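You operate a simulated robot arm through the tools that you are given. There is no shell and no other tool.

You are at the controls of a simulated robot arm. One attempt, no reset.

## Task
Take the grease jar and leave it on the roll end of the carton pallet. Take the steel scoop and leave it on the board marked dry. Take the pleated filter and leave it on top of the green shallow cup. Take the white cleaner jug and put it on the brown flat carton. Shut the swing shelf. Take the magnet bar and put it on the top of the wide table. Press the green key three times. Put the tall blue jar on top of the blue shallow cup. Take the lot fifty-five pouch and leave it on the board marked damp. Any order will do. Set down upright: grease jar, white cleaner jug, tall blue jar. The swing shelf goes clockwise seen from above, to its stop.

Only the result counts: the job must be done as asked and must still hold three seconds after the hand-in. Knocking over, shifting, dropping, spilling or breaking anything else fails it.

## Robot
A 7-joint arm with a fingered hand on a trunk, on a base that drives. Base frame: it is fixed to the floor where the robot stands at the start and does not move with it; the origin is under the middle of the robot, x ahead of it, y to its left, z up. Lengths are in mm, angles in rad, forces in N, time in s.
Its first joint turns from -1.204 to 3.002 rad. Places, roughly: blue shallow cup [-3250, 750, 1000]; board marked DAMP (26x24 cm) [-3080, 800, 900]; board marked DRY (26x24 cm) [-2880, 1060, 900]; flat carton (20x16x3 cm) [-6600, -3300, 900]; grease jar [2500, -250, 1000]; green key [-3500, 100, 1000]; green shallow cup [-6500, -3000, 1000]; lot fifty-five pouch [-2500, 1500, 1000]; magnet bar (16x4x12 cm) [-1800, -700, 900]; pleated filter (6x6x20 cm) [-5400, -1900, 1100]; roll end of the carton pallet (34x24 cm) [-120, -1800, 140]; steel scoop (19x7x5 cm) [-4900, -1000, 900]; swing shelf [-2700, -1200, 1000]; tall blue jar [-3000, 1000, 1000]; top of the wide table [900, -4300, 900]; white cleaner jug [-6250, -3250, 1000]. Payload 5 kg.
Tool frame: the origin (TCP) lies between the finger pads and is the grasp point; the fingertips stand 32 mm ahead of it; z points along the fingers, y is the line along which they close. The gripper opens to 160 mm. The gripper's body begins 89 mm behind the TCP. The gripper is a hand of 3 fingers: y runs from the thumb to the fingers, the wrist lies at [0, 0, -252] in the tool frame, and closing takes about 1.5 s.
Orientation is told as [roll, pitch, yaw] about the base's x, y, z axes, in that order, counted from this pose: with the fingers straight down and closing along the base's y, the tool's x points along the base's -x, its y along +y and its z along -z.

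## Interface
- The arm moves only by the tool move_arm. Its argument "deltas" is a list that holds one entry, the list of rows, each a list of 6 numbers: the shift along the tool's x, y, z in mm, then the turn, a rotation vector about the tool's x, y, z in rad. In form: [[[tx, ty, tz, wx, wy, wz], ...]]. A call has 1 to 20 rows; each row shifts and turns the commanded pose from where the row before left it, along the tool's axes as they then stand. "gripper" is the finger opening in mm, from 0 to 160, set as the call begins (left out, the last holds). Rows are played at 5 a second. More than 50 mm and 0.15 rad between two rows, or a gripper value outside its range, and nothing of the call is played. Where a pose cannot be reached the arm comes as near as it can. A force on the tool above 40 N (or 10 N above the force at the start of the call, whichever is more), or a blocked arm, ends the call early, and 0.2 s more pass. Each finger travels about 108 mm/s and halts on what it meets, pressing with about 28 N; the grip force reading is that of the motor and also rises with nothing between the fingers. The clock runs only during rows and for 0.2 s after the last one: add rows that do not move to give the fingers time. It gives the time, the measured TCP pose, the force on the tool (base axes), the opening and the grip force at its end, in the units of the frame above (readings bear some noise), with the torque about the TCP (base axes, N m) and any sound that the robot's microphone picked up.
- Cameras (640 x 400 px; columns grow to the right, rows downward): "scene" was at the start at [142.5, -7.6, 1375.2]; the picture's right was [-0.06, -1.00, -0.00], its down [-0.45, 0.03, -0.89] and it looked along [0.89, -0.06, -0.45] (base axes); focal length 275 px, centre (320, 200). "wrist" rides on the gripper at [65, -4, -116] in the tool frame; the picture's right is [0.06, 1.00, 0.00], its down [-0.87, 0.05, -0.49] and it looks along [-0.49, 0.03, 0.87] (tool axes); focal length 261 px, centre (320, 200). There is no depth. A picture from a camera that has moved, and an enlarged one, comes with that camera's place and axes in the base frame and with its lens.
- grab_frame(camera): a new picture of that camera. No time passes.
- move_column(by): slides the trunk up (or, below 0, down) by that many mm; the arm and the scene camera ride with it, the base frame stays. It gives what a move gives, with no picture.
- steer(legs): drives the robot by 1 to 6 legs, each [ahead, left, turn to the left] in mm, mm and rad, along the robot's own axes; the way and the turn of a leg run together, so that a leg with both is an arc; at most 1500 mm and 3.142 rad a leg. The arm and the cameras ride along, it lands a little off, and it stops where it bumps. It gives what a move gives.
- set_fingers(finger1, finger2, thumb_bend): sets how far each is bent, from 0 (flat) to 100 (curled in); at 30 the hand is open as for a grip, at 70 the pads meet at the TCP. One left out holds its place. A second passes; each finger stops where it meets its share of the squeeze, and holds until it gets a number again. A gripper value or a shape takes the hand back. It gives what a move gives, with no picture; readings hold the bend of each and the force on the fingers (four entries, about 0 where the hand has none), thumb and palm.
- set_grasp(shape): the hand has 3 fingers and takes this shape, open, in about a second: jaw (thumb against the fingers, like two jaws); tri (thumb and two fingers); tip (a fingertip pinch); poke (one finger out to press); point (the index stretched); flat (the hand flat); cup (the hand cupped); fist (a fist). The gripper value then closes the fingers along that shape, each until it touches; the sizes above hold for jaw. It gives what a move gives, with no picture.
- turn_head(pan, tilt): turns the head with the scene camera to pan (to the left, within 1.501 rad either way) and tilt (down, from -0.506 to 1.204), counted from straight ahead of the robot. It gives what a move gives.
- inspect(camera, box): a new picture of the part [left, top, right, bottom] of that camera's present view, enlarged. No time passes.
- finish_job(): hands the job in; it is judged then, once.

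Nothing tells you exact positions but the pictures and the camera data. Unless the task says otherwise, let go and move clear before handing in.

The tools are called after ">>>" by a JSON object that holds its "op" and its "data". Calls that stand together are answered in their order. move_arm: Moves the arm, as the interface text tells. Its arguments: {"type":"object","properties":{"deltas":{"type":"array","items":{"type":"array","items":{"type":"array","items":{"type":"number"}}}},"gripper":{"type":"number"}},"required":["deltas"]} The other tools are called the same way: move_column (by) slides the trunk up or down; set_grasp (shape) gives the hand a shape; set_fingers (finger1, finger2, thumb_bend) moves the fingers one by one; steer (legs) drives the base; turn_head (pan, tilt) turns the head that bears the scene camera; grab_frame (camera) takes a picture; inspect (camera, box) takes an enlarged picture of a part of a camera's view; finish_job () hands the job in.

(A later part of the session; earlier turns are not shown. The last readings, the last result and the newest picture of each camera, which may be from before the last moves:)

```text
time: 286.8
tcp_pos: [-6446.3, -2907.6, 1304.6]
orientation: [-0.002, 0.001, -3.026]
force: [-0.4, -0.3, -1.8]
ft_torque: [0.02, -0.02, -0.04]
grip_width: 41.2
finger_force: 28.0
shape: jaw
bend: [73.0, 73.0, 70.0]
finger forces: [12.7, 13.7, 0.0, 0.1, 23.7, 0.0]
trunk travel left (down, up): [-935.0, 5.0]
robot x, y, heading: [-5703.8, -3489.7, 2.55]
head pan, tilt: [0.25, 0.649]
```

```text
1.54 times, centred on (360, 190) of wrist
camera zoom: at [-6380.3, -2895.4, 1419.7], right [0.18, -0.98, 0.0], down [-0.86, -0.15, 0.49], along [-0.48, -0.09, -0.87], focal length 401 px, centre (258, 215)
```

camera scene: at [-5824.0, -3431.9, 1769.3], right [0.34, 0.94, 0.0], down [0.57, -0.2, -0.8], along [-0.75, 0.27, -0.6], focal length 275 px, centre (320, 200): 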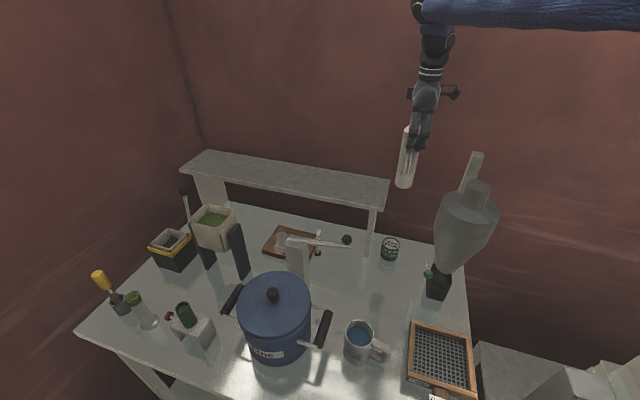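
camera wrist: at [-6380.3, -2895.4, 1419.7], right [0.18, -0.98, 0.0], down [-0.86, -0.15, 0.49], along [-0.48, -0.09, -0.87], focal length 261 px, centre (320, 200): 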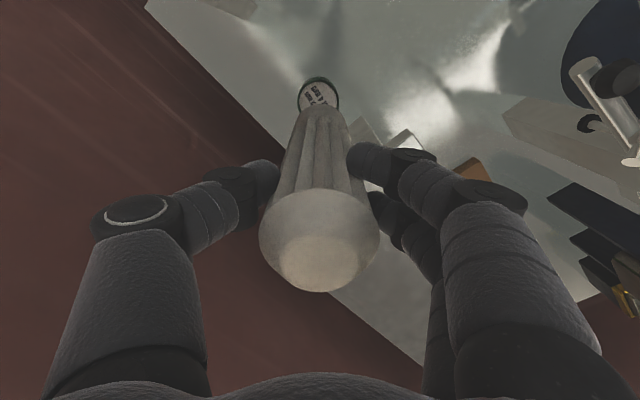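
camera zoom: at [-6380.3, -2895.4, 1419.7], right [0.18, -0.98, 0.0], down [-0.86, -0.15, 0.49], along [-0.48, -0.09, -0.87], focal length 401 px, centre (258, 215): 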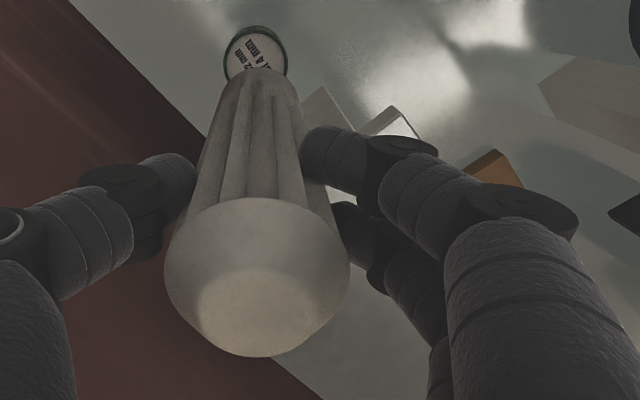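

The shelf end sits about 45 mm left of the cup axis, so the front–back hand direction is right after all, turned slightly away from the board. Turning back and lowering part way.

>>> {"op": "move_arm", "data": {"deltas": [[[0, 0, 0, 0, 0, -0.1364], [0, 0, 0, 0, 0, -0.1364], [0, 0, 0, 0, 0, -0.1364], [0, 0, 0, 0, 0, -0.1364], [0, 0, 0, 0, 0, -0.1364], [0, 0, 0, 0, 0, -0.1364], [0, 0, 0, 0, 0, -0.1364], [0, 0, 40, 0, 0, 0], [0, 0, 30, 0, 0, 0], [0, 0, 0, 0, 0, 0]]]}}

>>> {"op": "grab_frame", "data": {"camera": "wrist"}}

>>> {"op": "inspect", "data": {"camera": "scene", "box": [340, 110, 480, 300]}}

```text
time: 289.0
tcp_pos: [-6442.9, -2909.4, 1235.8]
orientation: [0.0, 0.003, -2.069]
force: [0.1, -0.5, -0.4]
ft_torque: [0.05, -0.03, 0.01]
grip_width: 40.9
finger_force: 27.7
shape: jaw
bend: [73.0, 73.0, 70.0]
finger forces: [12.7, 13.8, 0.0, 0.1, 23.7, 0.1]
trunk travel left (down, up): [-935.0, 5.0]
robot x, y, heading: [-5703.4, -3490.5, 2.549]
head pan, tilt: [0.25, 0.649]
```

```text
taken
camera wrist: at [-6415.9, -2850.3, 1351.2], right [0.91, -0.42, 0.0], down [-0.37, -0.79, 0.49], along [-0.21, -0.44, -0.87], focal length 261 px, centre (320, 200)
```

wrist: 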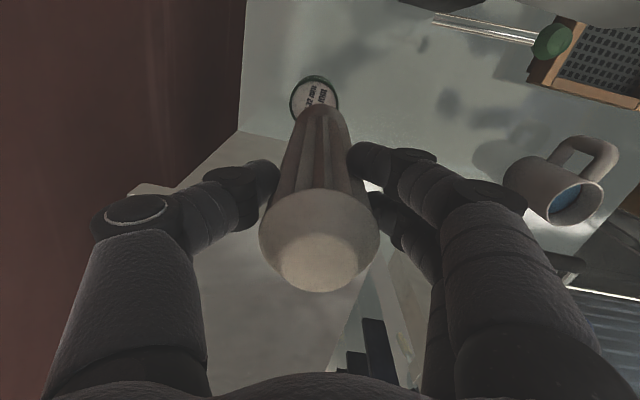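

```text
2.11 times, centred on (410, 205) of scene
camera zoom: at [-5823.2, -3433.1, 1769.4], right [0.34, 0.94, 0.0], down [0.57, -0.2, -0.8], along [-0.75, 0.27, -0.6], focal length 578 px, centre (130, 190)
```

zoom: 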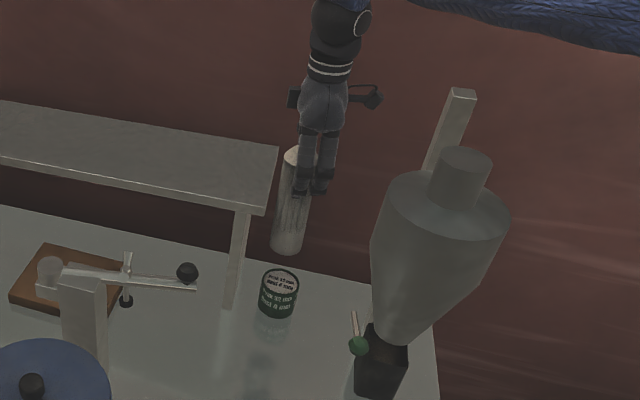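

>>> {"op": "inspect", "data": {"camera": "wrist", "box": [260, 50, 380, 310]}}

>>> {"op": "inspect", "data": {"camera": "scene", "box": [370, 170, 430, 260]}}

```text
1.54 times, centred on (320, 180) of wrist
camera zoom: at [-6415.9, -2850.3, 1351.2], right [0.91, -0.42, 0.0], down [-0.37, -0.79, 0.49], along [-0.21, -0.44, -0.87], focal length 401 px, centre (320, 231)
```

zoom: 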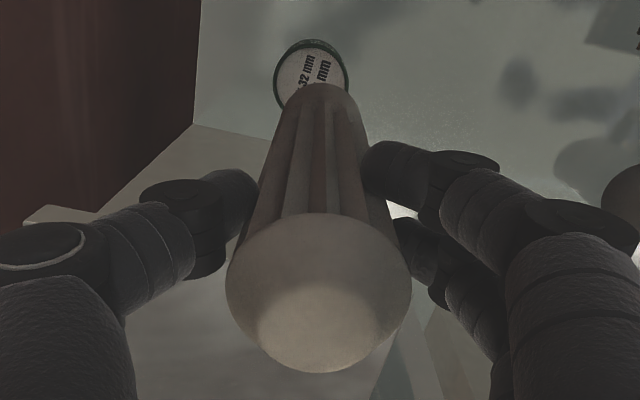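

```text
4.44 times, centred on (400, 215) of scene
camera zoom: at [-5823.2, -3433.1, 1769.4], right [0.34, 0.94, 0.0], down [0.57, -0.2, -0.8], along [-0.75, 0.27, -0.6], focal length 1220 px, centre (-36, 133)
```

zoom: 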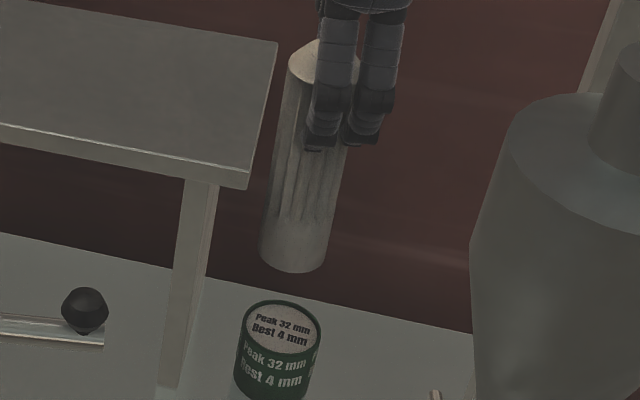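

>>> {"op": "move_arm", "data": {"deltas": [[[6.5, -6.9, 0, 0, 0, 0], [0, 0, 35, 0, 0, 0], [0, 0, 30, 0, 0, 0], [0, 0, 0, 0, 0, 0]]]}}

>>> {"op": "inspect", "data": {"camera": "scene", "box": [370, 200, 420, 270]}}

>>> {"op": "inspect", "data": {"camera": "wrist", "box": [250, 50, 390, 200]}}

```text
time: 290.0
tcp_pos: [-6445.2, -2899.8, 1170.4]
orientation: [0.0, 0.002, -2.069]
force: [-0.9, -0.6, -1.3]
ft_torque: [-0.01, 0.02, -0.02]
grip_width: 40.9
finger_force: 28.0
shape: jaw
bend: [73.0, 73.0, 70.0]
finger forces: [12.8, 13.9, 0.1, 0.0, 23.7, 0.0]
trunk travel left (down, up): [-935.0, 5.0]
robot x, y, heading: [-5702.1, -3485.9, 2.546]
head pan, tilt: [0.25, 0.649]
```

```text
5.71 times, centred on (395, 235) of scene
camera zoom: at [-5823.3, -3433.0, 1769.4], right [0.34, 0.94, 0.0], down [0.57, -0.2, -0.8], along [-0.75, 0.27, -0.6], focal length 1569 px, centre (-109, 0)
```

zoom: 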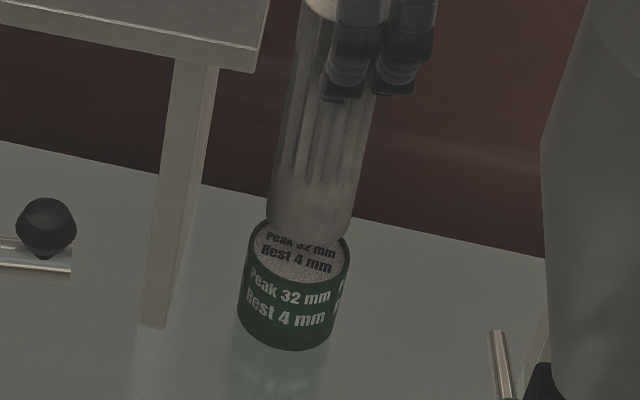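

```text
2.67 times, centred on (320, 125) of wrist
camera zoom: at [-6418.1, -2840.0, 1285.9], right [0.91, -0.42, 0.0], down [-0.37, -0.79, 0.49], along [-0.21, -0.44, -0.87], focal length 695 px, centre (320, 400)
```

zoom: 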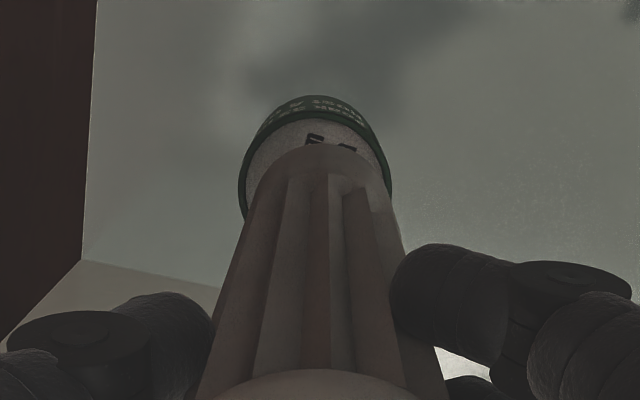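

>>> {"op": "move_arm", "data": {"deltas": [[[-2, 0, 10, 0, 0, 0], [0, 0, 10, 0, 0, 0], [0, 0, 0, 0, 0, 0]]]}}

>>> {"op": "inspect", "data": {"camera": "scene", "box": [370, 200, 420, 270]}}

>>> {"op": "inspect", "data": {"camera": "wrist", "box": [270, 50, 370, 150]}}

```text
time: 290.8
tcp_pos: [-6447.4, -2900.3, 1149.2]
orientation: [-0.001, 0.002, -2.07]
force: [0.6, 0.0, -0.6]
ft_torque: [0.02, 0.02, -0.03]
grip_width: 41.0
finger_force: 27.9
shape: jaw
bend: [73.0, 73.0, 70.0]
finger forces: [12.9, 13.8, 0.0, 0.1, 23.5, 0.1]
trunk travel left (down, up): [-935.0, 5.0]
robot x, y, heading: [-5703.1, -3488.2, 2.549]
head pan, tilt: [0.25, 0.649]
```

```text
5.71 times, centred on (395, 235) of scene
camera zoom: at [-5823.8, -3431.7, 1769.3], right [0.34, 0.94, 0.0], down [0.57, -0.2, -0.8], along [-0.75, 0.27, -0.6], focal length 1569 px, centre (-109, 0)
```

zoom: 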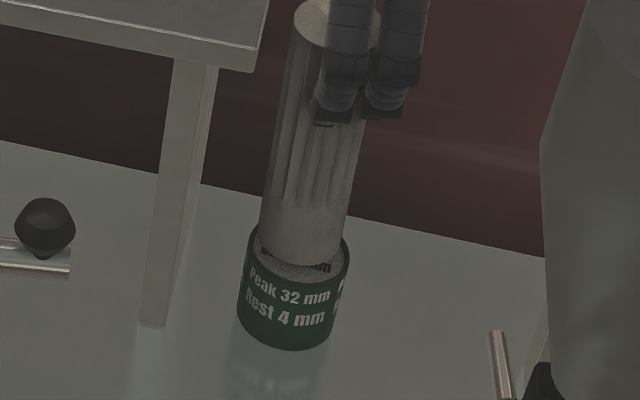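

```text
4.00 times, centred on (320, 100) of wrist
camera zoom: at [-6419.9, -2841.3, 1264.6], right [0.91, -0.42, 0.0], down [-0.37, -0.79, 0.49], along [-0.21, -0.44, -0.87], focal length 1043 px, centre (320, 600)
```

zoom: 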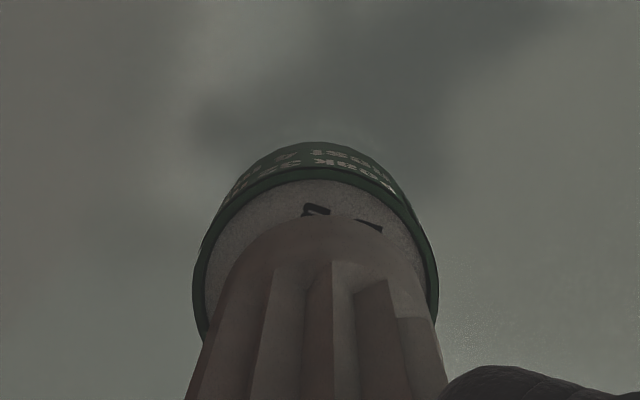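

>>> {"op": "inspect", "data": {"camera": "scene", "box": [382, 232, 402, 258]}}

>>> {"op": "inspect", "data": {"camera": "wrist", "box": [300, 85, 350, 135]}}

```text
15.38 times, centred on (392, 245) of scene
camera zoom: at [-5823.8, -3431.7, 1769.3], right [0.34, 0.94, 0.0], down [0.57, -0.2, -0.8], along [-0.75, 0.27, -0.6], focal length 4225 px, centre (-788, -492)
```

zoom: 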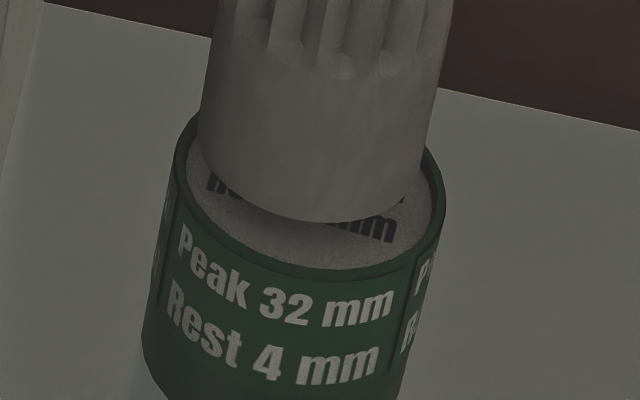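

```text
8.00 times, centred on (325, 110) of wrist
camera zoom: at [-6419.9, -2841.3, 1264.6], right [0.91, -0.42, 0.0], down [-0.37, -0.79, 0.49], along [-0.21, -0.44, -0.87], focal length 2085 px, centre (280, 920)
```

zoom: 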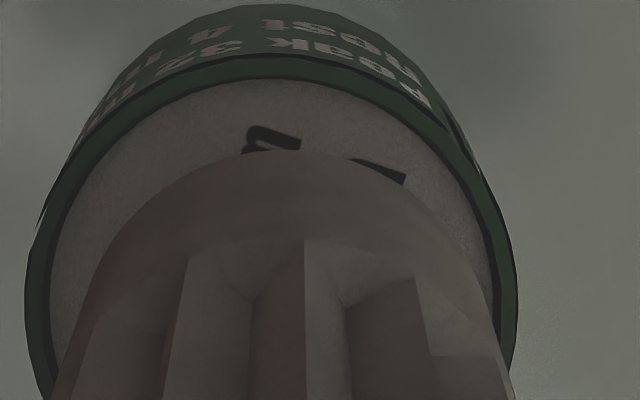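

>>> {"op": "move_arm", "data": {"deltas": [[[2.3, -1, 5, 0, 0, 0], [0, 0, 4, 0, 0, 0], [0, 0, 0, 0, 0, 0]]]}}

>>> {"op": "inspect", "data": {"camera": "scene", "box": [382, 232, 402, 258]}}

>>> {"op": "inspect", "data": {"camera": "wrist", "box": [300, 85, 350, 135]}}

```text
time: 291.6
tcp_pos: [-6447.9, -2898.0, 1141.4]
orientation: [0.0, 0.001, -2.07]
force: [0.2, -0.4, -1.4]
ft_torque: [0.04, -0.02, -0.03]
grip_width: 40.8
finger_force: 28.4
shape: jaw
bend: [73.0, 73.0, 70.0]
finger forces: [12.8, 13.9, 0.1, 0.1, 23.6, 0.0]
trunk travel left (down, up): [-935.0, 5.0]
robot x, y, heading: [-5703.5, -3485.8, 2.543]
head pan, tilt: [0.25, 0.649]
```

```text
15.38 times, centred on (392, 245) of scene
camera zoom: at [-5823.9, -3432.0, 1769.3], right [0.34, 0.94, 0.0], down [0.57, -0.2, -0.8], along [-0.75, 0.27, -0.6], focal length 4225 px, centre (-788, -492)
```

zoom: 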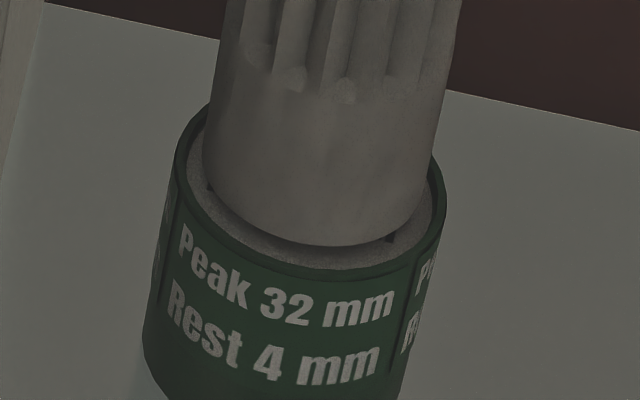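

```text
8.00 times, centred on (325, 110) of wrist
camera zoom: at [-6419.4, -2839.2, 1256.1], right [0.91, -0.42, 0.0], down [-0.37, -0.79, 0.49], along [-0.21, -0.44, -0.87], focal length 2085 px, centre (280, 920)
```

zoom: 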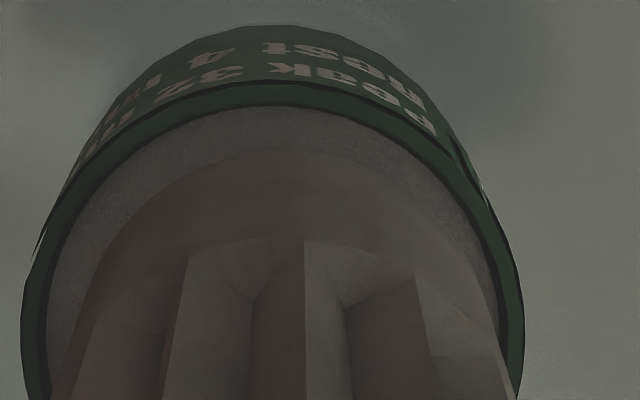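

>>> {"op": "move_arm", "data": {"deltas": [[[0, 0, 3, 0, 0, 0], [0, 0, 0, 0, 0, 0]]]}}

>>> {"op": "move_arm", "data": {"deltas": [[[0, 0, 2, 0, 0, 0], [0, 0, 0, 0, 0, 0]]]}}

>>> {"op": "inspect", "data": {"camera": "scene", "box": [382, 232, 402, 258]}}

>>> {"op": "inspect", "data": {"camera": "wrist", "box": [300, 85, 350, 135]}}

```text
time: 292.2
tcp_pos: [-6446.9, -2897.6, 1138.4]
orientation: [-0.003, 0.002, -2.071]
force: [0.6, 0.5, 9.2]
ft_torque: [0.02, -0.02, 0.01]
grip_width: 40.9
finger_force: 28.3
shape: jaw
bend: [73.0, 73.0, 70.0]
finger forces: [14.5, 15.2, 0.1, 0.0, 26.1, 0.0]
trunk travel left (down, up): [-935.0, 5.0]
robot x, y, heading: [-5699.8, -3489.0, 2.551]
head pan, tilt: [0.25, 0.649]
```

```text
time: 292.8
tcp_pos: [-6447.4, -2897.7, 1138.3]
orientation: [-0.001, 0.002, -2.07]
force: [2.1, 2.1, 17.0]
ft_torque: [-0.01, -0.05, 0.0]
grip_width: 41.6
finger_force: 28.1
shape: jaw
bend: [73.0, 73.0, 70.0]
finger forces: [15.9, 16.4, 0.1, 0.0, 28.2, 0.0]
trunk travel left (down, up): [-935.0, 5.0]
robot x, y, heading: [-5701.4, -3487.3, 2.549]
head pan, tilt: [0.25, 0.649]
```

```text
15.38 times, centred on (392, 245) of scene
camera zoom: at [-5821.9, -3432.9, 1769.6], right [0.34, 0.94, 0.0], down [0.57, -0.2, -0.8], along [-0.75, 0.27, -0.6], focal length 4225 px, centre (-788, -492)
```

zoom: 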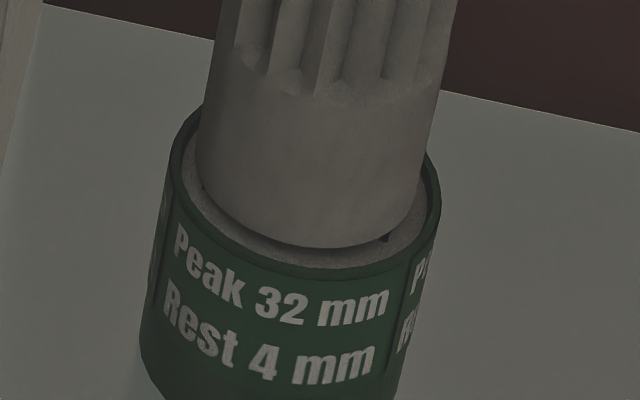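

```text
8.00 times, centred on (325, 110) of wrist
camera zoom: at [-6419.0, -2838.9, 1253.8], right [0.91, -0.42, 0.0], down [-0.37, -0.79, 0.49], along [-0.21, -0.44, -0.87], focal length 2085 px, centre (280, 920)
```

zoom: 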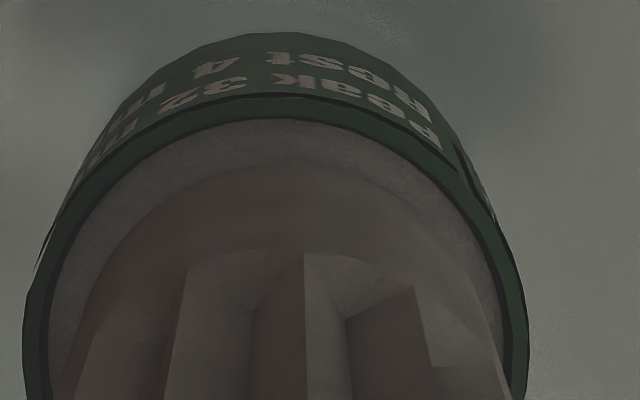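

>>> {"op": "move_arm", "data": {"deltas": [[[0, 0, -2, 0, 0, 0], [1.5, 0, 0, 0, 0, 0], [0, 0, 0, 0, 0, 0]]]}}

>>> {"op": "move_arm", "data": {"deltas": [[[1.5, 0, 0, 0, 0, 0], [0, 0, 0, 0, 0, 0]]]}}

>>> {"op": "inspect", "data": {"camera": "scene", "box": [382, 232, 402, 258]}}

>>> {"op": "inspect", "data": {"camera": "wrist", "box": [300, 85, 350, 135]}}

```text
time: 293.6
tcp_pos: [-6447.8, -2896.5, 1139.0]
orientation: [0.001, 0.002, -2.07]
force: [1.7, 0.0, 7.2]
ft_torque: [-0.04, -0.06, 0.0]
grip_width: 40.9
finger_force: 28.2
shape: jaw
bend: [73.0, 73.0, 70.0]
finger forces: [15.0, 16.4, 0.0, 0.1, 26.8, 0.1]
trunk travel left (down, up): [-935.0, 5.0]
robot x, y, heading: [-5700.5, -3488.9, 2.549]
head pan, tilt: [0.25, 0.649]
```

```text
time: 294.2
tcp_pos: [-6447.2, -2895.8, 1138.8]
orientation: [-0.001, 0.002, -2.072]
force: [-0.9, -1.2, 5.4]
ft_torque: [-0.09, 0.05, 0.04]
grip_width: 41.2
finger_force: 28.1
shape: jaw
bend: [73.0, 73.0, 70.0]
finger forces: [14.0, 16.4, 0.1, 0.0, 26.7, 0.0]
trunk travel left (down, up): [-935.0, 5.0]
robot x, y, heading: [-5704.1, -3487.6, 2.547]
head pan, tilt: [0.25, 0.649]
```

```text
15.38 times, centred on (392, 245) of scene
camera zoom: at [-5823.4, -3432.6, 1769.3], right [0.34, 0.94, 0.0], down [0.57, -0.2, -0.8], along [-0.75, 0.27, -0.6], focal length 4225 px, centre (-788, -492)
```

zoom: 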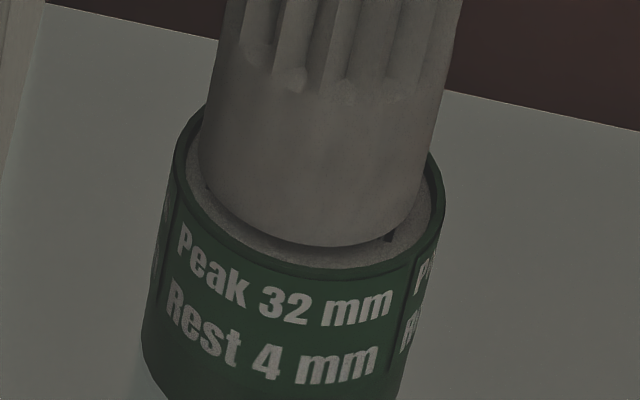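

```text
8.00 times, centred on (325, 110) of wrist
camera zoom: at [-6419.1, -2837.2, 1254.0], right [0.91, -0.42, 0.0], down [-0.37, -0.79, 0.49], along [-0.21, -0.44, -0.87], focal length 2085 px, centre (280, 920)
```

zoom: 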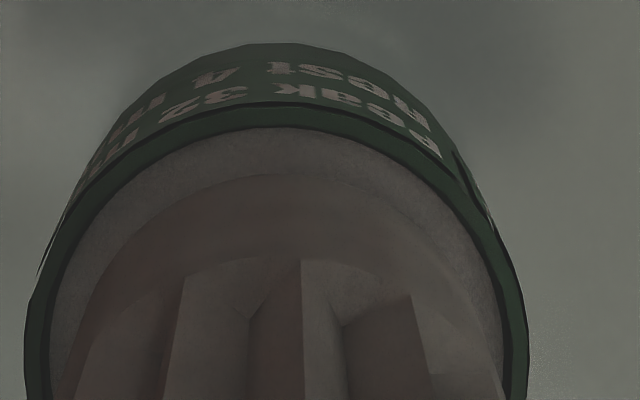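

>>> {"op": "move_arm", "data": {"deltas": [[[0, 0, -4, 0, 0, 0], [0, 0, 0, 0, 0, 0]]]}}

>>> {"op": "inspect", "data": {"camera": "scene", "box": [382, 232, 402, 258]}}

>>> {"op": "inspect", "data": {"camera": "wrist", "box": [300, 85, 350, 135]}}

```text
time: 294.8
tcp_pos: [-6447.1, -2894.9, 1142.2]
orientation: [-0.001, 0.0, -2.07]
force: [0.3, -0.4, -1.0]
ft_torque: [0.04, 0.0, -0.01]
grip_width: 41.4
finger_force: 28.1
shape: jaw
bend: [73.0, 73.0, 70.0]
finger forces: [14.1, 15.4, 0.0, 0.0, 26.2, 0.1]
trunk travel left (down, up): [-935.0, 5.0]
robot x, y, heading: [-5699.0, -3490.3, 2.552]
head pan, tilt: [0.25, 0.649]
```

```text
15.38 times, centred on (392, 245) of scene
camera zoom: at [-5823.7, -3432.1, 1769.3], right [0.34, 0.94, 0.0], down [0.57, -0.2, -0.8], along [-0.75, 0.27, -0.6], focal length 4225 px, centre (-788, -492)
```

zoom: 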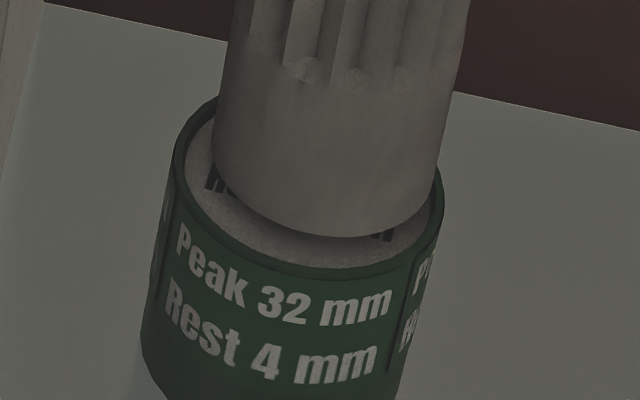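

```text
8.00 times, centred on (325, 110) of wrist
camera zoom: at [-6419.4, -2836.3, 1257.8], right [0.91, -0.42, 0.0], down [-0.37, -0.79, 0.49], along [-0.21, -0.44, -0.87], focal length 2085 px, centre (280, 920)
```

zoom: 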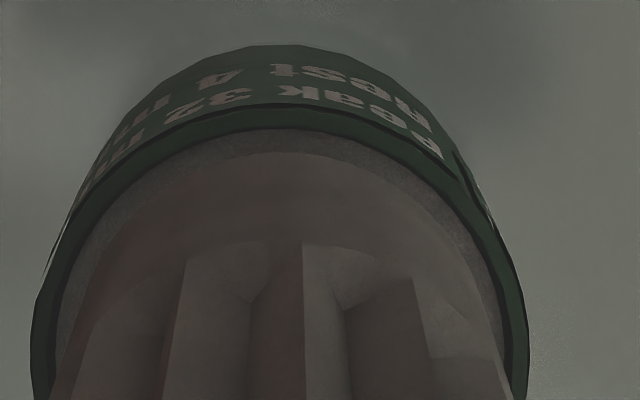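

>>> {"op": "move_arm", "data": {"deltas": [[[-1.5, 3, 0, 0, 0, 0], [0, 0, 3, 0, 0, 0], [0, 0, 0, 0, 0, 0]]]}}

>>> {"op": "move_arm", "data": {"deltas": [[[0, 0, 2, 0, 0, 0], [0, 0, 0, 0, 0, 0]]]}}

>>> {"op": "inspect", "data": {"camera": "scene", "box": [382, 232, 402, 258]}}

>>> {"op": "inspect", "data": {"camera": "wrist", "box": [300, 85, 350, 135]}}

```text
time: 295.6
tcp_pos: [-6444.9, -2898.1, 1139.2]
orientation: [-0.001, 0.001, -2.07]
force: [1.1, -0.5, -1.7]
ft_torque: [0.0, -0.02, 0.0]
grip_width: 41.2
finger_force: 27.9
shape: jaw
bend: [73.0, 73.0, 70.0]
finger forces: [14.0, 15.4, 0.0, 0.1, 26.2, 0.0]
trunk travel left (down, up): [-935.0, 5.0]
robot x, y, heading: [-5703.2, -3488.1, 2.552]
head pan, tilt: [0.25, 0.649]
```

```text
time: 296.2
tcp_pos: [-6444.6, -2897.2, 1138.0]
orientation: [-0.001, 0.002, -2.07]
force: [0.8, 1.6, 6.6]
ft_torque: [0.01, 0.01, -0.03]
grip_width: 41.5
finger_force: 28.2
shape: jaw
bend: [73.0, 73.0, 70.0]
finger forces: [14.7, 15.9, 0.0, 0.0, 27.2, 0.0]
trunk travel left (down, up): [-935.0, 5.0]
robot x, y, heading: [-5696.9, -3487.1, 2.544]
head pan, tilt: [0.25, 0.649]
```

```text
15.38 times, centred on (392, 245) of scene
camera zoom: at [-5823.2, -3432.3, 1769.5], right [0.34, 0.94, 0.0], down [0.57, -0.2, -0.8], along [-0.75, 0.27, -0.6], focal length 4225 px, centre (-788, -492)
```

zoom: 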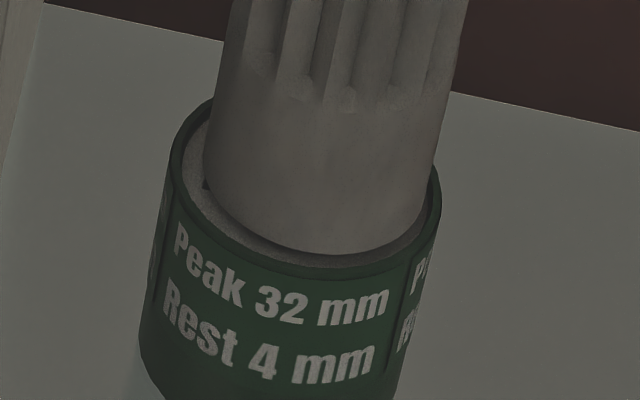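

```text
8.00 times, centred on (325, 110) of wrist
camera zoom: at [-6416.3, -2838.0, 1254.2], right [0.91, -0.42, 0.0], down [-0.37, -0.79, 0.49], along [-0.21, -0.44, -0.87], focal length 2085 px, centre (280, 920)
```

zoom: 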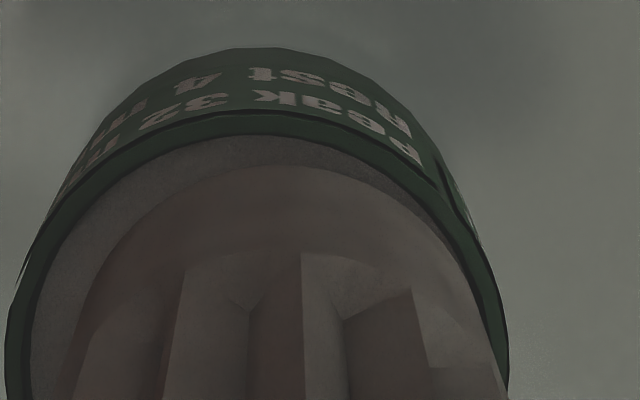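

>>> {"op": "move_arm", "data": {"deltas": [[[0, 0, -4, 0, 0, 0], [-0.5, -2.5, 0, 0, 0, 0], [0, 0, 3, 0, 0, 0], [0, 0, 0, 0, 0, 0]]]}}

>>> {"op": "move_arm", "data": {"deltas": [[[0, 0, 1.5, 0, 0, 0], [0, 0, 0, 0, 0, 0]]]}}

>>> {"op": "inspect", "data": {"camera": "scene", "box": [370, 170, 430, 260]}}

```text
time: 297.2
tcp_pos: [-6447.2, -2896.5, 1139.5]
orientation: [0.0, 0.002, -2.069]
force: [0.1, 1.0, 5.8]
ft_torque: [0.03, -0.03, 0.01]
grip_width: 41.3
finger_force: 28.0
shape: jaw
bend: [73.0, 73.0, 70.0]
finger forces: [14.6, 16.0, 0.0, 0.0, 27.0, 0.0]
trunk travel left (down, up): [-935.0, 5.0]
robot x, y, heading: [-5702.8, -3485.0, 2.549]
head pan, tilt: [0.25, 0.649]
```

```text
time: 297.8
tcp_pos: [-6447.4, -2896.3, 1138.6]
orientation: [-0.003, 0.003, -2.07]
force: [1.6, 0.9, 15.1]
ft_torque: [-0.01, 0.02, -0.01]
grip_width: 41.5
finger_force: 27.7
shape: jaw
bend: [73.0, 73.0, 70.0]
finger forces: [15.2, 16.4, 0.0, 0.0, 28.2, 0.0]
trunk travel left (down, up): [-935.0, 5.0]
robot x, y, heading: [-5704.3, -3489.6, 2.549]
head pan, tilt: [0.25, 0.649]
```

```text
4.44 times, centred on (400, 215) of scene
camera zoom: at [-5822.3, -3432.8, 1769.6], right [0.34, 0.94, 0.0], down [0.57, -0.2, -0.8], along [-0.75, 0.27, -0.6], focal length 1220 px, centre (-36, 133)
```

zoom: 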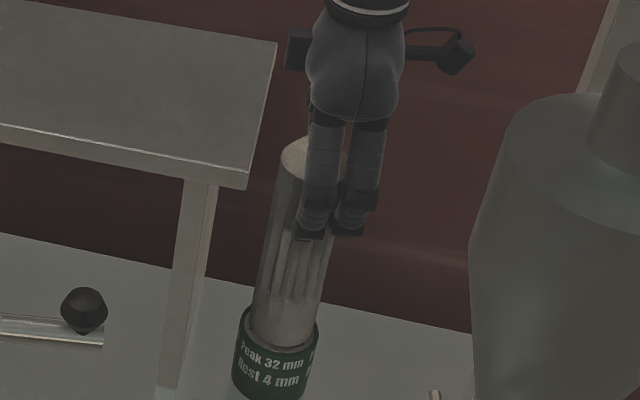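

>>> {"op": "move_arm", "data": {"deltas": [[[0, 0, -1.5, 0, 0, 0], [0, 0, 0, 0, 0, 0]]]}}

>>> {"op": "move_arm", "data": {"deltas": [[[0, 0, 0, 0, 0, 0], [0, 0, 0, 0, 0, 0], [0, 0, 0, 0, 0, 0], [0, 0, 0, 0, 0, 0]]], "gripper": 90}}

>>> {"op": "inspect", "data": {"camera": "scene", "box": [370, 170, 430, 260]}}

>>> {"op": "grab_frame", "data": {"camera": "wrist"}}

```text
time: 298.4
tcp_pos: [-6446.9, -2896.3, 1138.4]
orientation: [0.001, 0.004, -2.07]
force: [0.5, 0.8, 10.7]
ft_torque: [-0.03, 0.07, -0.04]
grip_width: 41.4
finger_force: 28.1
shape: jaw
bend: [73.0, 73.0, 70.0]
finger forces: [14.6, 16.3, 0.0, 0.0, 27.7, 0.1]
trunk travel left (down, up): [-935.0, 5.0]
robot x, y, heading: [-5705.2, -3489.0, 2.549]
head pan, tilt: [0.25, 0.649]
```

```text
time: 299.4
tcp_pos: [-6447.9, -2896.1, 1137.9]
orientation: [0.001, 0.002, -2.071]
force: [0.4, 0.2, 0.1]
ft_torque: [0.03, 0.01, -0.01]
grip_width: 89.2
finger_force: 0.0
shape: jaw
bend: [72.0, 72.0, 70.0]
finger forces: [0.0, 0.1, 0.0, 0.0, 0.0, 0.1]
trunk travel left (down, up): [-935.0, 5.0]
robot x, y, heading: [-5698.9, -3489.6, 2.547]
head pan, tilt: [0.25, 0.649]
```

```text
4.44 times, centred on (400, 215) of scene
camera zoom: at [-5824.1, -3431.8, 1769.2], right [0.34, 0.94, 0.0], down [0.57, -0.2, -0.8], along [-0.75, 0.27, -0.6], focal length 1220 px, centre (-36, 133)
```

zoom: 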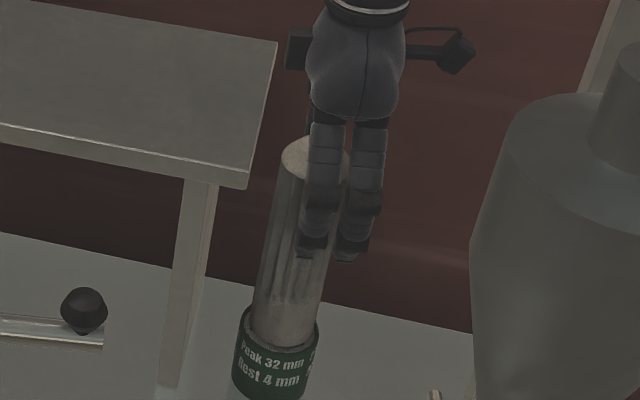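

```text
taken
camera wrist: at [-6420.1, -2836.8, 1253.1], right [0.91, -0.42, 0.0], down [-0.37, -0.79, 0.49], along [-0.21, -0.44, -0.87], focal length 261 px, centre (320, 200)
```

wrist: 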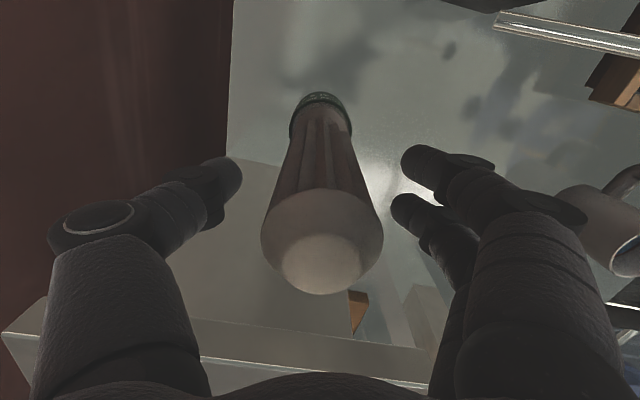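

The filter stands on the cup on its own. Rising straight up slowly.

>>> {"op": "move_arm", "data": {"deltas": [[[0, 0, -10, 0, 0, 0], [0, 0, -25, 0, 0, 0], [0, 0, -40, 0, 0, 0], [0, 0, -40, 0, 0, 0], [0, 0, -40, 0, 0, 0], [0, 0, -40, 0, 0, 0], [0, 0, -40, 0, 0, 0], [0, 0, -40, 0, 0, 0], [0, 0, 0, 0, 0, 0]]]}}

>>> {"op": "inspect", "data": {"camera": "scene", "box": [340, 170, 460, 270]}}

```text
time: 301.4
tcp_pos: [-6448.4, -2893.2, 1413.7]
orientation: [0.002, 0.001, -2.071]
force: [-1.0, 0.3, -1.5]
ft_torque: [-0.06, -0.01, -0.01]
grip_width: 89.2
finger_force: 0.2
shape: jaw
bend: [72.0, 72.0, 70.0]
finger forces: [0.0, 0.0, 0.1, 0.0, 0.0, 0.0]
trunk travel left (down, up): [-935.0, 5.0]
robot x, y, heading: [-5701.5, -3488.2, 2.55]
head pan, tilt: [0.25, 0.649]
```

```text
4.00 times, centred on (400, 220) of scene
camera zoom: at [-5824.6, -3430.9, 1769.2], right [0.34, 0.94, 0.0], down [0.57, -0.2, -0.8], along [-0.75, 0.27, -0.61], focal length 1098 px, centre (0, 120)
```

zoom: 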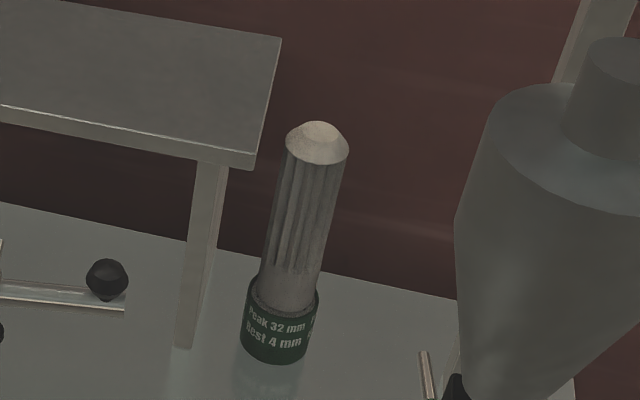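

The filter stands centred on the green cup. Now I'll turn the hand back and look at the clamp over the brown carton.

>>> {"op": "move_arm", "data": {"deltas": [[[0, 0, 0, 0, 0, 0.139], [0, 0, 0, 0, 0, 0.139], [0, 0, 0, 0, 0, 0.139], [0, 0, 0, 0, 0, 0.139], [0, 0, 0, 0, 0, 0.139], [0, 0, 0, 0, 0, 0.139], [0, 0, 0, 0, 0, 0.139], [0, 0, 0, 0, 0, 0.139], [0, 0, 0, 0, 0, 0.139], [0, 0, 0, 0, 0, 0.139], [0, 0, 0, 0, 0, 0.139], [0, 0, 0, 0, 0, 0.139], [0, 0, 0, 0, 0, 0]]]}}

>>> {"op": "move_arm", "data": {"deltas": [[[28.6, 37, 0, 0, 0, 0], [28.6, 37, 0, 0, 0, 0], [28.6, 37, 0, 0, 0, 0], [28.6, 37, 0, 0, 0, 0], [28.6, 37, 0, 0, 0, 0], [28.6, 37, 0, 0, 0, 0], [28.6, 37, 0, 0, 0, 0], [28.6, 37, 0, 0, 0, 0], [28.6, 37, 0, 0, 0, 0], [28.6, 37, 0, 0, 0, 0], [28.6, 37, 0, 0, 0, 0], [0, 0, 0, 0, 0, 0]]]}}

>>> {"op": "grab_frame", "data": {"camera": "wrist"}}

>>> {"op": "grab_frame", "data": {"camera": "scene"}}

```text
time: 304.2
tcp_pos: [-6447.9, -2898.0, 1412.6]
orientation: [-0.002, 0.0, 2.544]
force: [0.4, 0.6, 0.9]
ft_torque: [-0.01, 0.0, -0.01]
grip_width: 89.4
finger_force: 0.0
shape: jaw
bend: [72.0, 72.0, 70.0]
finger forces: [0.0, 0.0, 0.0, 0.1, 0.1, 0.0]
trunk travel left (down, up): [-935.0, 5.0]
robot x, y, heading: [-5705.1, -3484.7, 2.547]
head pan, tilt: [0.25, 0.649]
```

```text
time: 306.8
tcp_pos: [-6413.0, -3410.7, 1411.3]
orientation: [0.0, 0.0, 2.544]
force: [0.8, -0.4, -0.6]
ft_torque: [-0.06, 0.06, -0.01]
grip_width: 89.6
finger_force: 0.1
shape: jaw
bend: [72.0, 72.0, 70.0]
finger forces: [0.1, 0.0, 0.0, 0.1, 0.1, 0.0]
trunk travel left (down, up): [-935.0, 5.0]
robot x, y, heading: [-5703.5, -3488.0, 2.543]
head pan, tilt: [0.25, 0.649]
```

```text
taken
camera wrist: at [-6358.0, -3444.3, 1526.0], right [-0.51, -0.86, 0.0], down [-0.75, 0.44, 0.49], along [-0.42, 0.25, -0.87], focal length 261 px, centre (320, 200)
```

wrist: 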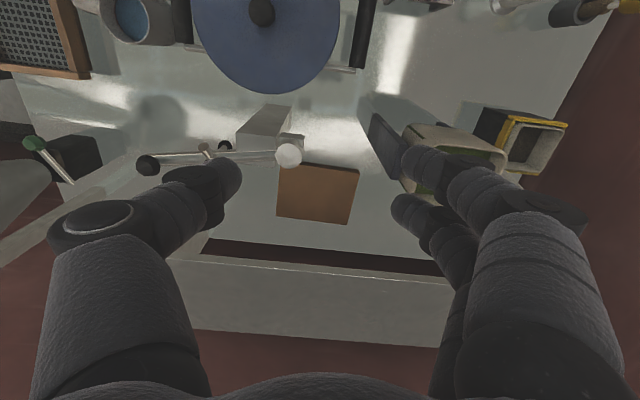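

```text
taken
camera scene: at [-5823.2, -3430.2, 1769.2], right [0.34, 0.94, 0.0], down [0.57, -0.2, -0.8], along [-0.75, 0.27, -0.6], focal length 275 px, centre (320, 200)
```

scene: 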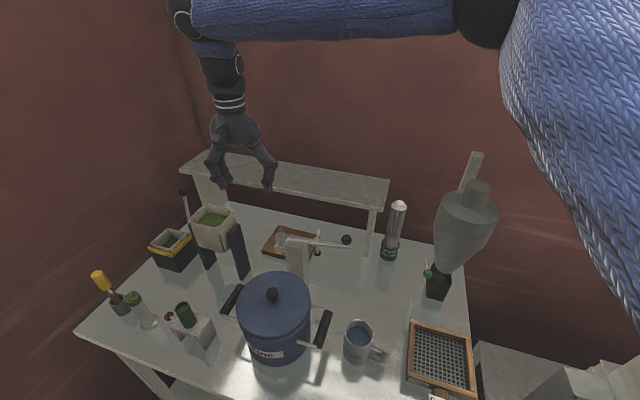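

>>> {"op": "inspect", "data": {"camera": "wrist", "box": [130, 90, 380, 240]}}

>>> {"op": "inspect", "data": {"camera": "scene", "box": [240, 200, 360, 290]}}

```text
2.56 times, centred on (255, 165) of wrist
camera zoom: at [-6358.0, -3444.3, 1526.0], right [-0.51, -0.86, 0.0], down [-0.75, 0.44, 0.49], along [-0.42, 0.25, -0.87], focal length 667 px, centre (486, 290)
```

zoom: 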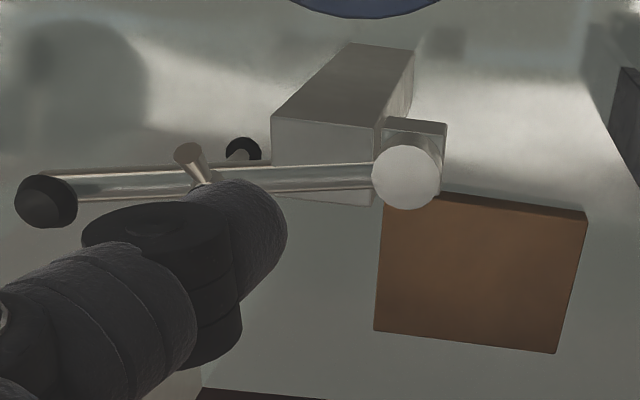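

```text
4.44 times, centred on (300, 245) of scene
camera zoom: at [-5823.2, -3430.2, 1769.2], right [0.34, 0.94, 0.0], down [0.57, -0.2, -0.8], along [-0.75, 0.27, -0.6], focal length 1220 px, centre (409, 0)
```

zoom: 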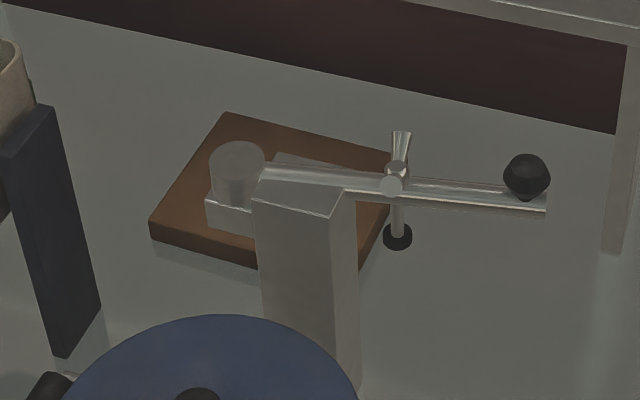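

The carton is actually free, lying behind the stand; only its rear half is under the shelf. Now I'll look closely at the Cleaner jug.

>>> {"op": "inspect", "data": {"camera": "scene", "box": [325, 300, 405, 380]}}

>>> {"op": "inspect", "data": {"camera": "wrist", "box": [80, 0, 200, 60]}}

```text
5.00 times, centred on (365, 340) of scene
camera zoom: at [-5823.2, -3430.2, 1769.2], right [0.34, 0.94, 0.0], down [0.57, -0.2, -0.8], along [-0.75, 0.27, -0.6], focal length 1373 px, centre (95, -500)
```

zoom: 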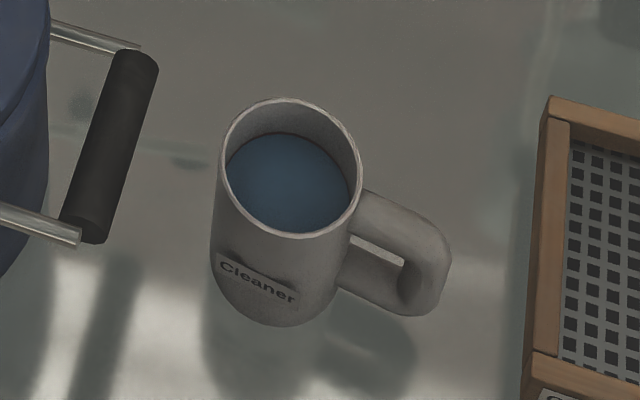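

```text
5.33 times, centred on (140, 30) of wrist
camera zoom: at [-6358.0, -3444.3, 1526.0], right [-0.51, -0.86, 0.0], down [-0.75, 0.44, 0.49], along [-0.42, 0.25, -0.87], focal length 1390 px, centre (1280, 1107)
```

zoom: 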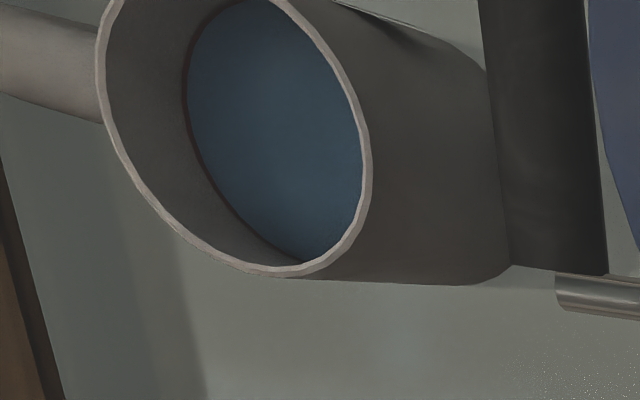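

>>> {"op": "move_arm", "data": {"deltas": [[[12, -41, 0, 0, 0, 0], [12, -41, 0, 0, 0, 0], [12, -41, 0, 0, 0, 0], [12, -41, 0, 0, 0, 0], [12, -41, 0, 0, 0, 0], [12, -41, 0, 0, 0, 0], [13, -41, 0, 0, 0, 0], [13, -41, 0, 0, 0, 0], [0, 0, 0, 0, 0, 0]]], "gripper": 130}}

>>> {"op": "move_arm", "data": {"deltas": [[[0, 0, 0, 0, 0, -0.14], [0, 0, 0, 0, 0, -0.14], [0, 0, 0, 0, 0, -0.14], [0, 0, 0, 0, 0, -0.14], [0, 0, 0, 0, 0, -0.14], [0, 0, 0, 0, 0, -0.14], [0, 0, 0, 0, 0, -0.14], [0, 0, 0, 0, 0, -0.14], [0, 0, 0, 0, 0, -0.14], [0, 0, 0, 0, 0, -0.14], [0, 0, 0, 0, 0, -0.14], [0, 0, 40, 0, 0, 0], [0, 0, 40, 0, 0, 0], [0, 0, 40, 0, 0, 0], [0, 0, 0, 0, 0, 0]]]}}

>>> {"op": "grab_frame", "data": {"camera": "wrist"}}

>>> {"op": "inspect", "data": {"camera": "scene", "box": [280, 180, 440, 380]}}

```text
time: 308.8
tcp_pos: [-6150.4, -3195.5, 1412.1]
orientation: [-0.004, 0.001, 2.546]
force: [-0.2, 0.7, 0.3]
ft_torque: [0.0, -0.02, -0.03]
grip_width: 129.8
finger_force: 0.0
shape: jaw
bend: [58.0, 58.0, 54.0]
finger forces: [0.0, 0.0, 0.0, 0.0, 0.0, 0.0]
trunk travel left (down, up): [-935.0, 5.0]
robot x, y, heading: [-5701.8, -3487.9, 2.552]
head pan, tilt: [0.25, 0.649]
```

```text
time: 312.0
tcp_pos: [-6147.6, -3193.8, 1292.1]
orientation: [-0.001, 0.001, -2.196]
force: [0.0, -0.3, 1.0]
ft_torque: [0.07, 0.0, -0.02]
grip_width: 129.7
finger_force: 0.1
shape: jaw
bend: [58.0, 58.0, 54.0]
finger forces: [0.0, 0.0, 0.0, 0.0, 0.1, 0.0]
trunk travel left (down, up): [-935.0, 5.0]
robot x, y, heading: [-5703.5, -3486.0, 2.548]
head pan, tilt: [0.25, 0.649]
```

```text
taken
camera wrist: at [-6113.1, -3137.6, 1408.3], right [0.85, -0.53, 0.0], down [-0.47, -0.74, 0.49], along [-0.26, -0.41, -0.87], focal length 261 px, centre (320, 200)
```

wrist: 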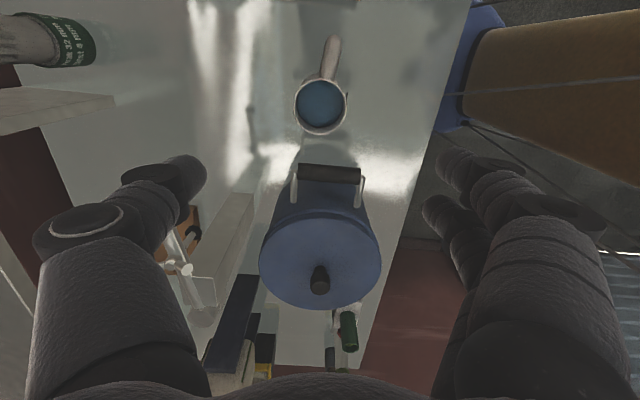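

```text
2.00 times, centred on (360, 280) of scene
camera zoom: at [-5823.3, -3432.4, 1769.3], right [0.34, 0.94, 0.0], down [0.57, -0.2, -0.8], along [-0.75, 0.27, -0.6], focal length 549 px, centre (240, 40)
```

zoom: 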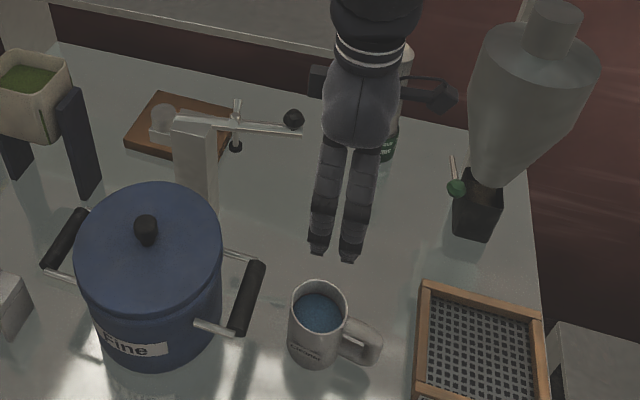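

>>> {"op": "move_arm", "data": {"deltas": [[[0, 0, 45, 0, 0, 0], [0, 0, 45, 0, 0, 0], [0, 0, 45, 0, 0, 0], [0, 0, 45, 0, 0, 0], [0, 0, 45, 0, 0, 0], [0, 0, 40, 0, 0, 0], [0, 0, 0, 0, 0, 0]]]}}

>>> {"op": "grab_frame", "data": {"camera": "wrist"}}

>>> {"op": "inspect", "data": {"camera": "scene", "box": [300, 240, 420, 390]}}

```text
time: 313.6
tcp_pos: [-6149.2, -3191.0, 1025.7]
orientation: [-0.003, 0.002, -2.197]
force: [-0.3, 0.6, -0.1]
ft_torque: [0.03, 0.0, -0.02]
grip_width: 130.1
finger_force: 0.0
shape: jaw
bend: [58.0, 58.0, 54.0]
finger forces: [0.0, 0.1, 0.1, 0.0, 0.0, 0.0]
trunk travel left (down, up): [-935.0, 5.0]
robot x, y, heading: [-5698.1, -3489.6, 2.547]
head pan, tilt: [0.25, 0.649]
```

```text
taken
camera wrist: at [-6113.2, -3136.5, 1141.9], right [0.85, -0.53, 0.0], down [-0.47, -0.74, 0.49], along [-0.26, -0.41, -0.87], focal length 261 px, centre (320, 200)
```

wrist: 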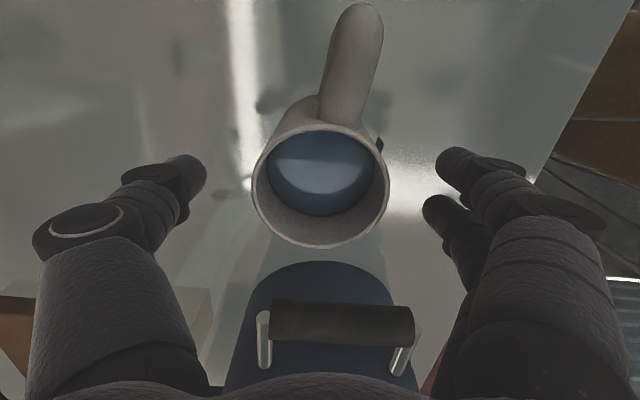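

```text
2.67 times, centred on (360, 315) of scene
camera zoom: at [-5823.5, -3432.7, 1769.3], right [0.34, 0.94, 0.0], down [0.57, -0.2, -0.8], along [-0.75, 0.27, -0.6], focal length 732 px, centre (213, -107)
```

zoom: 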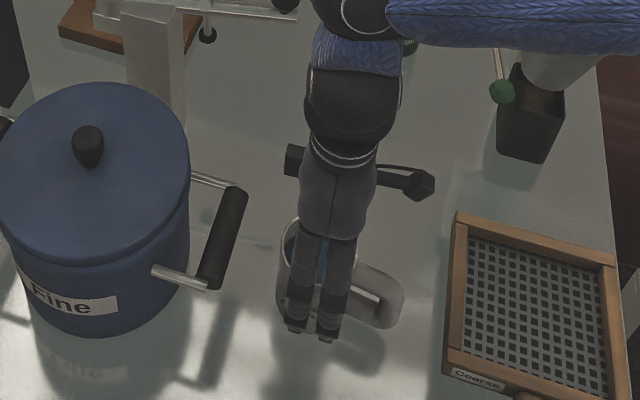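

>>> {"op": "move_arm", "data": {"deltas": [[[0, 0, 25, 0, 0, 0], [0, 0, 25, 0, 0, 0], [0, 0, 14, 0, 0, 0], [0, 0, 0, 0, 0, 0]]]}}

>>> {"op": "move_arm", "data": {"deltas": [[[0, 0, 0, 0, 0, 0], [0, 0, 0, 0, 0, 0], [0, 0, 0, 0, 0, 0], [0, 0, 0, 0, 0, 0], [0, 0, 0, 0, 0, 0], [0, 0, 0, 0, 0, 0], [0, 0, 0, 0, 0, 0], [0, 0, 0, 0, 0, 0]]], "gripper": 50}}

>>> {"op": "grab_frame", "data": {"camera": "wrist"}}

```text
time: 314.6
tcp_pos: [-6147.6, -3191.6, 962.6]
orientation: [0.001, 0.0, -2.2]
force: [-0.4, -0.2, -0.3]
ft_torque: [0.01, 0.02, 0.0]
grip_width: 129.6
finger_force: 0.0
shape: jaw
bend: [58.0, 58.0, 54.0]
finger forces: [0.0, 0.0, 0.1, 0.0, 0.0, 0.1]
trunk travel left (down, up): [-935.0, 5.0]
robot x, y, heading: [-5702.5, -3491.6, 2.548]
head pan, tilt: [0.25, 0.649]
```

```text
time: 316.4
tcp_pos: [-6149.6, -3192.3, 962.2]
orientation: [0.0, 0.002, -2.197]
force: [0.8, 0.0, 0.9]
ft_torque: [0.01, 0.03, 0.0]
grip_width: 60.6
finger_force: 28.1
shape: jaw
bend: [73.0, 73.0, 70.0]
finger forces: [10.5, 13.3, 0.1, 0.0, 24.9, 0.0]
trunk travel left (down, up): [-935.0, 5.0]
robot x, y, heading: [-5701.3, -3491.5, 2.548]
head pan, tilt: [0.25, 0.649]
```

```text
taken
camera wrist: at [-6113.3, -3135.8, 1077.1], right [0.84, -0.53, 0.0], down [-0.47, -0.74, 0.49], along [-0.26, -0.41, -0.87], focal length 261 px, centre (320, 200)
```

wrist: 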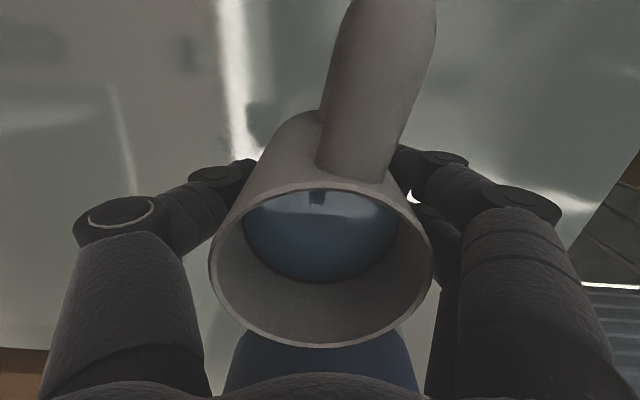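

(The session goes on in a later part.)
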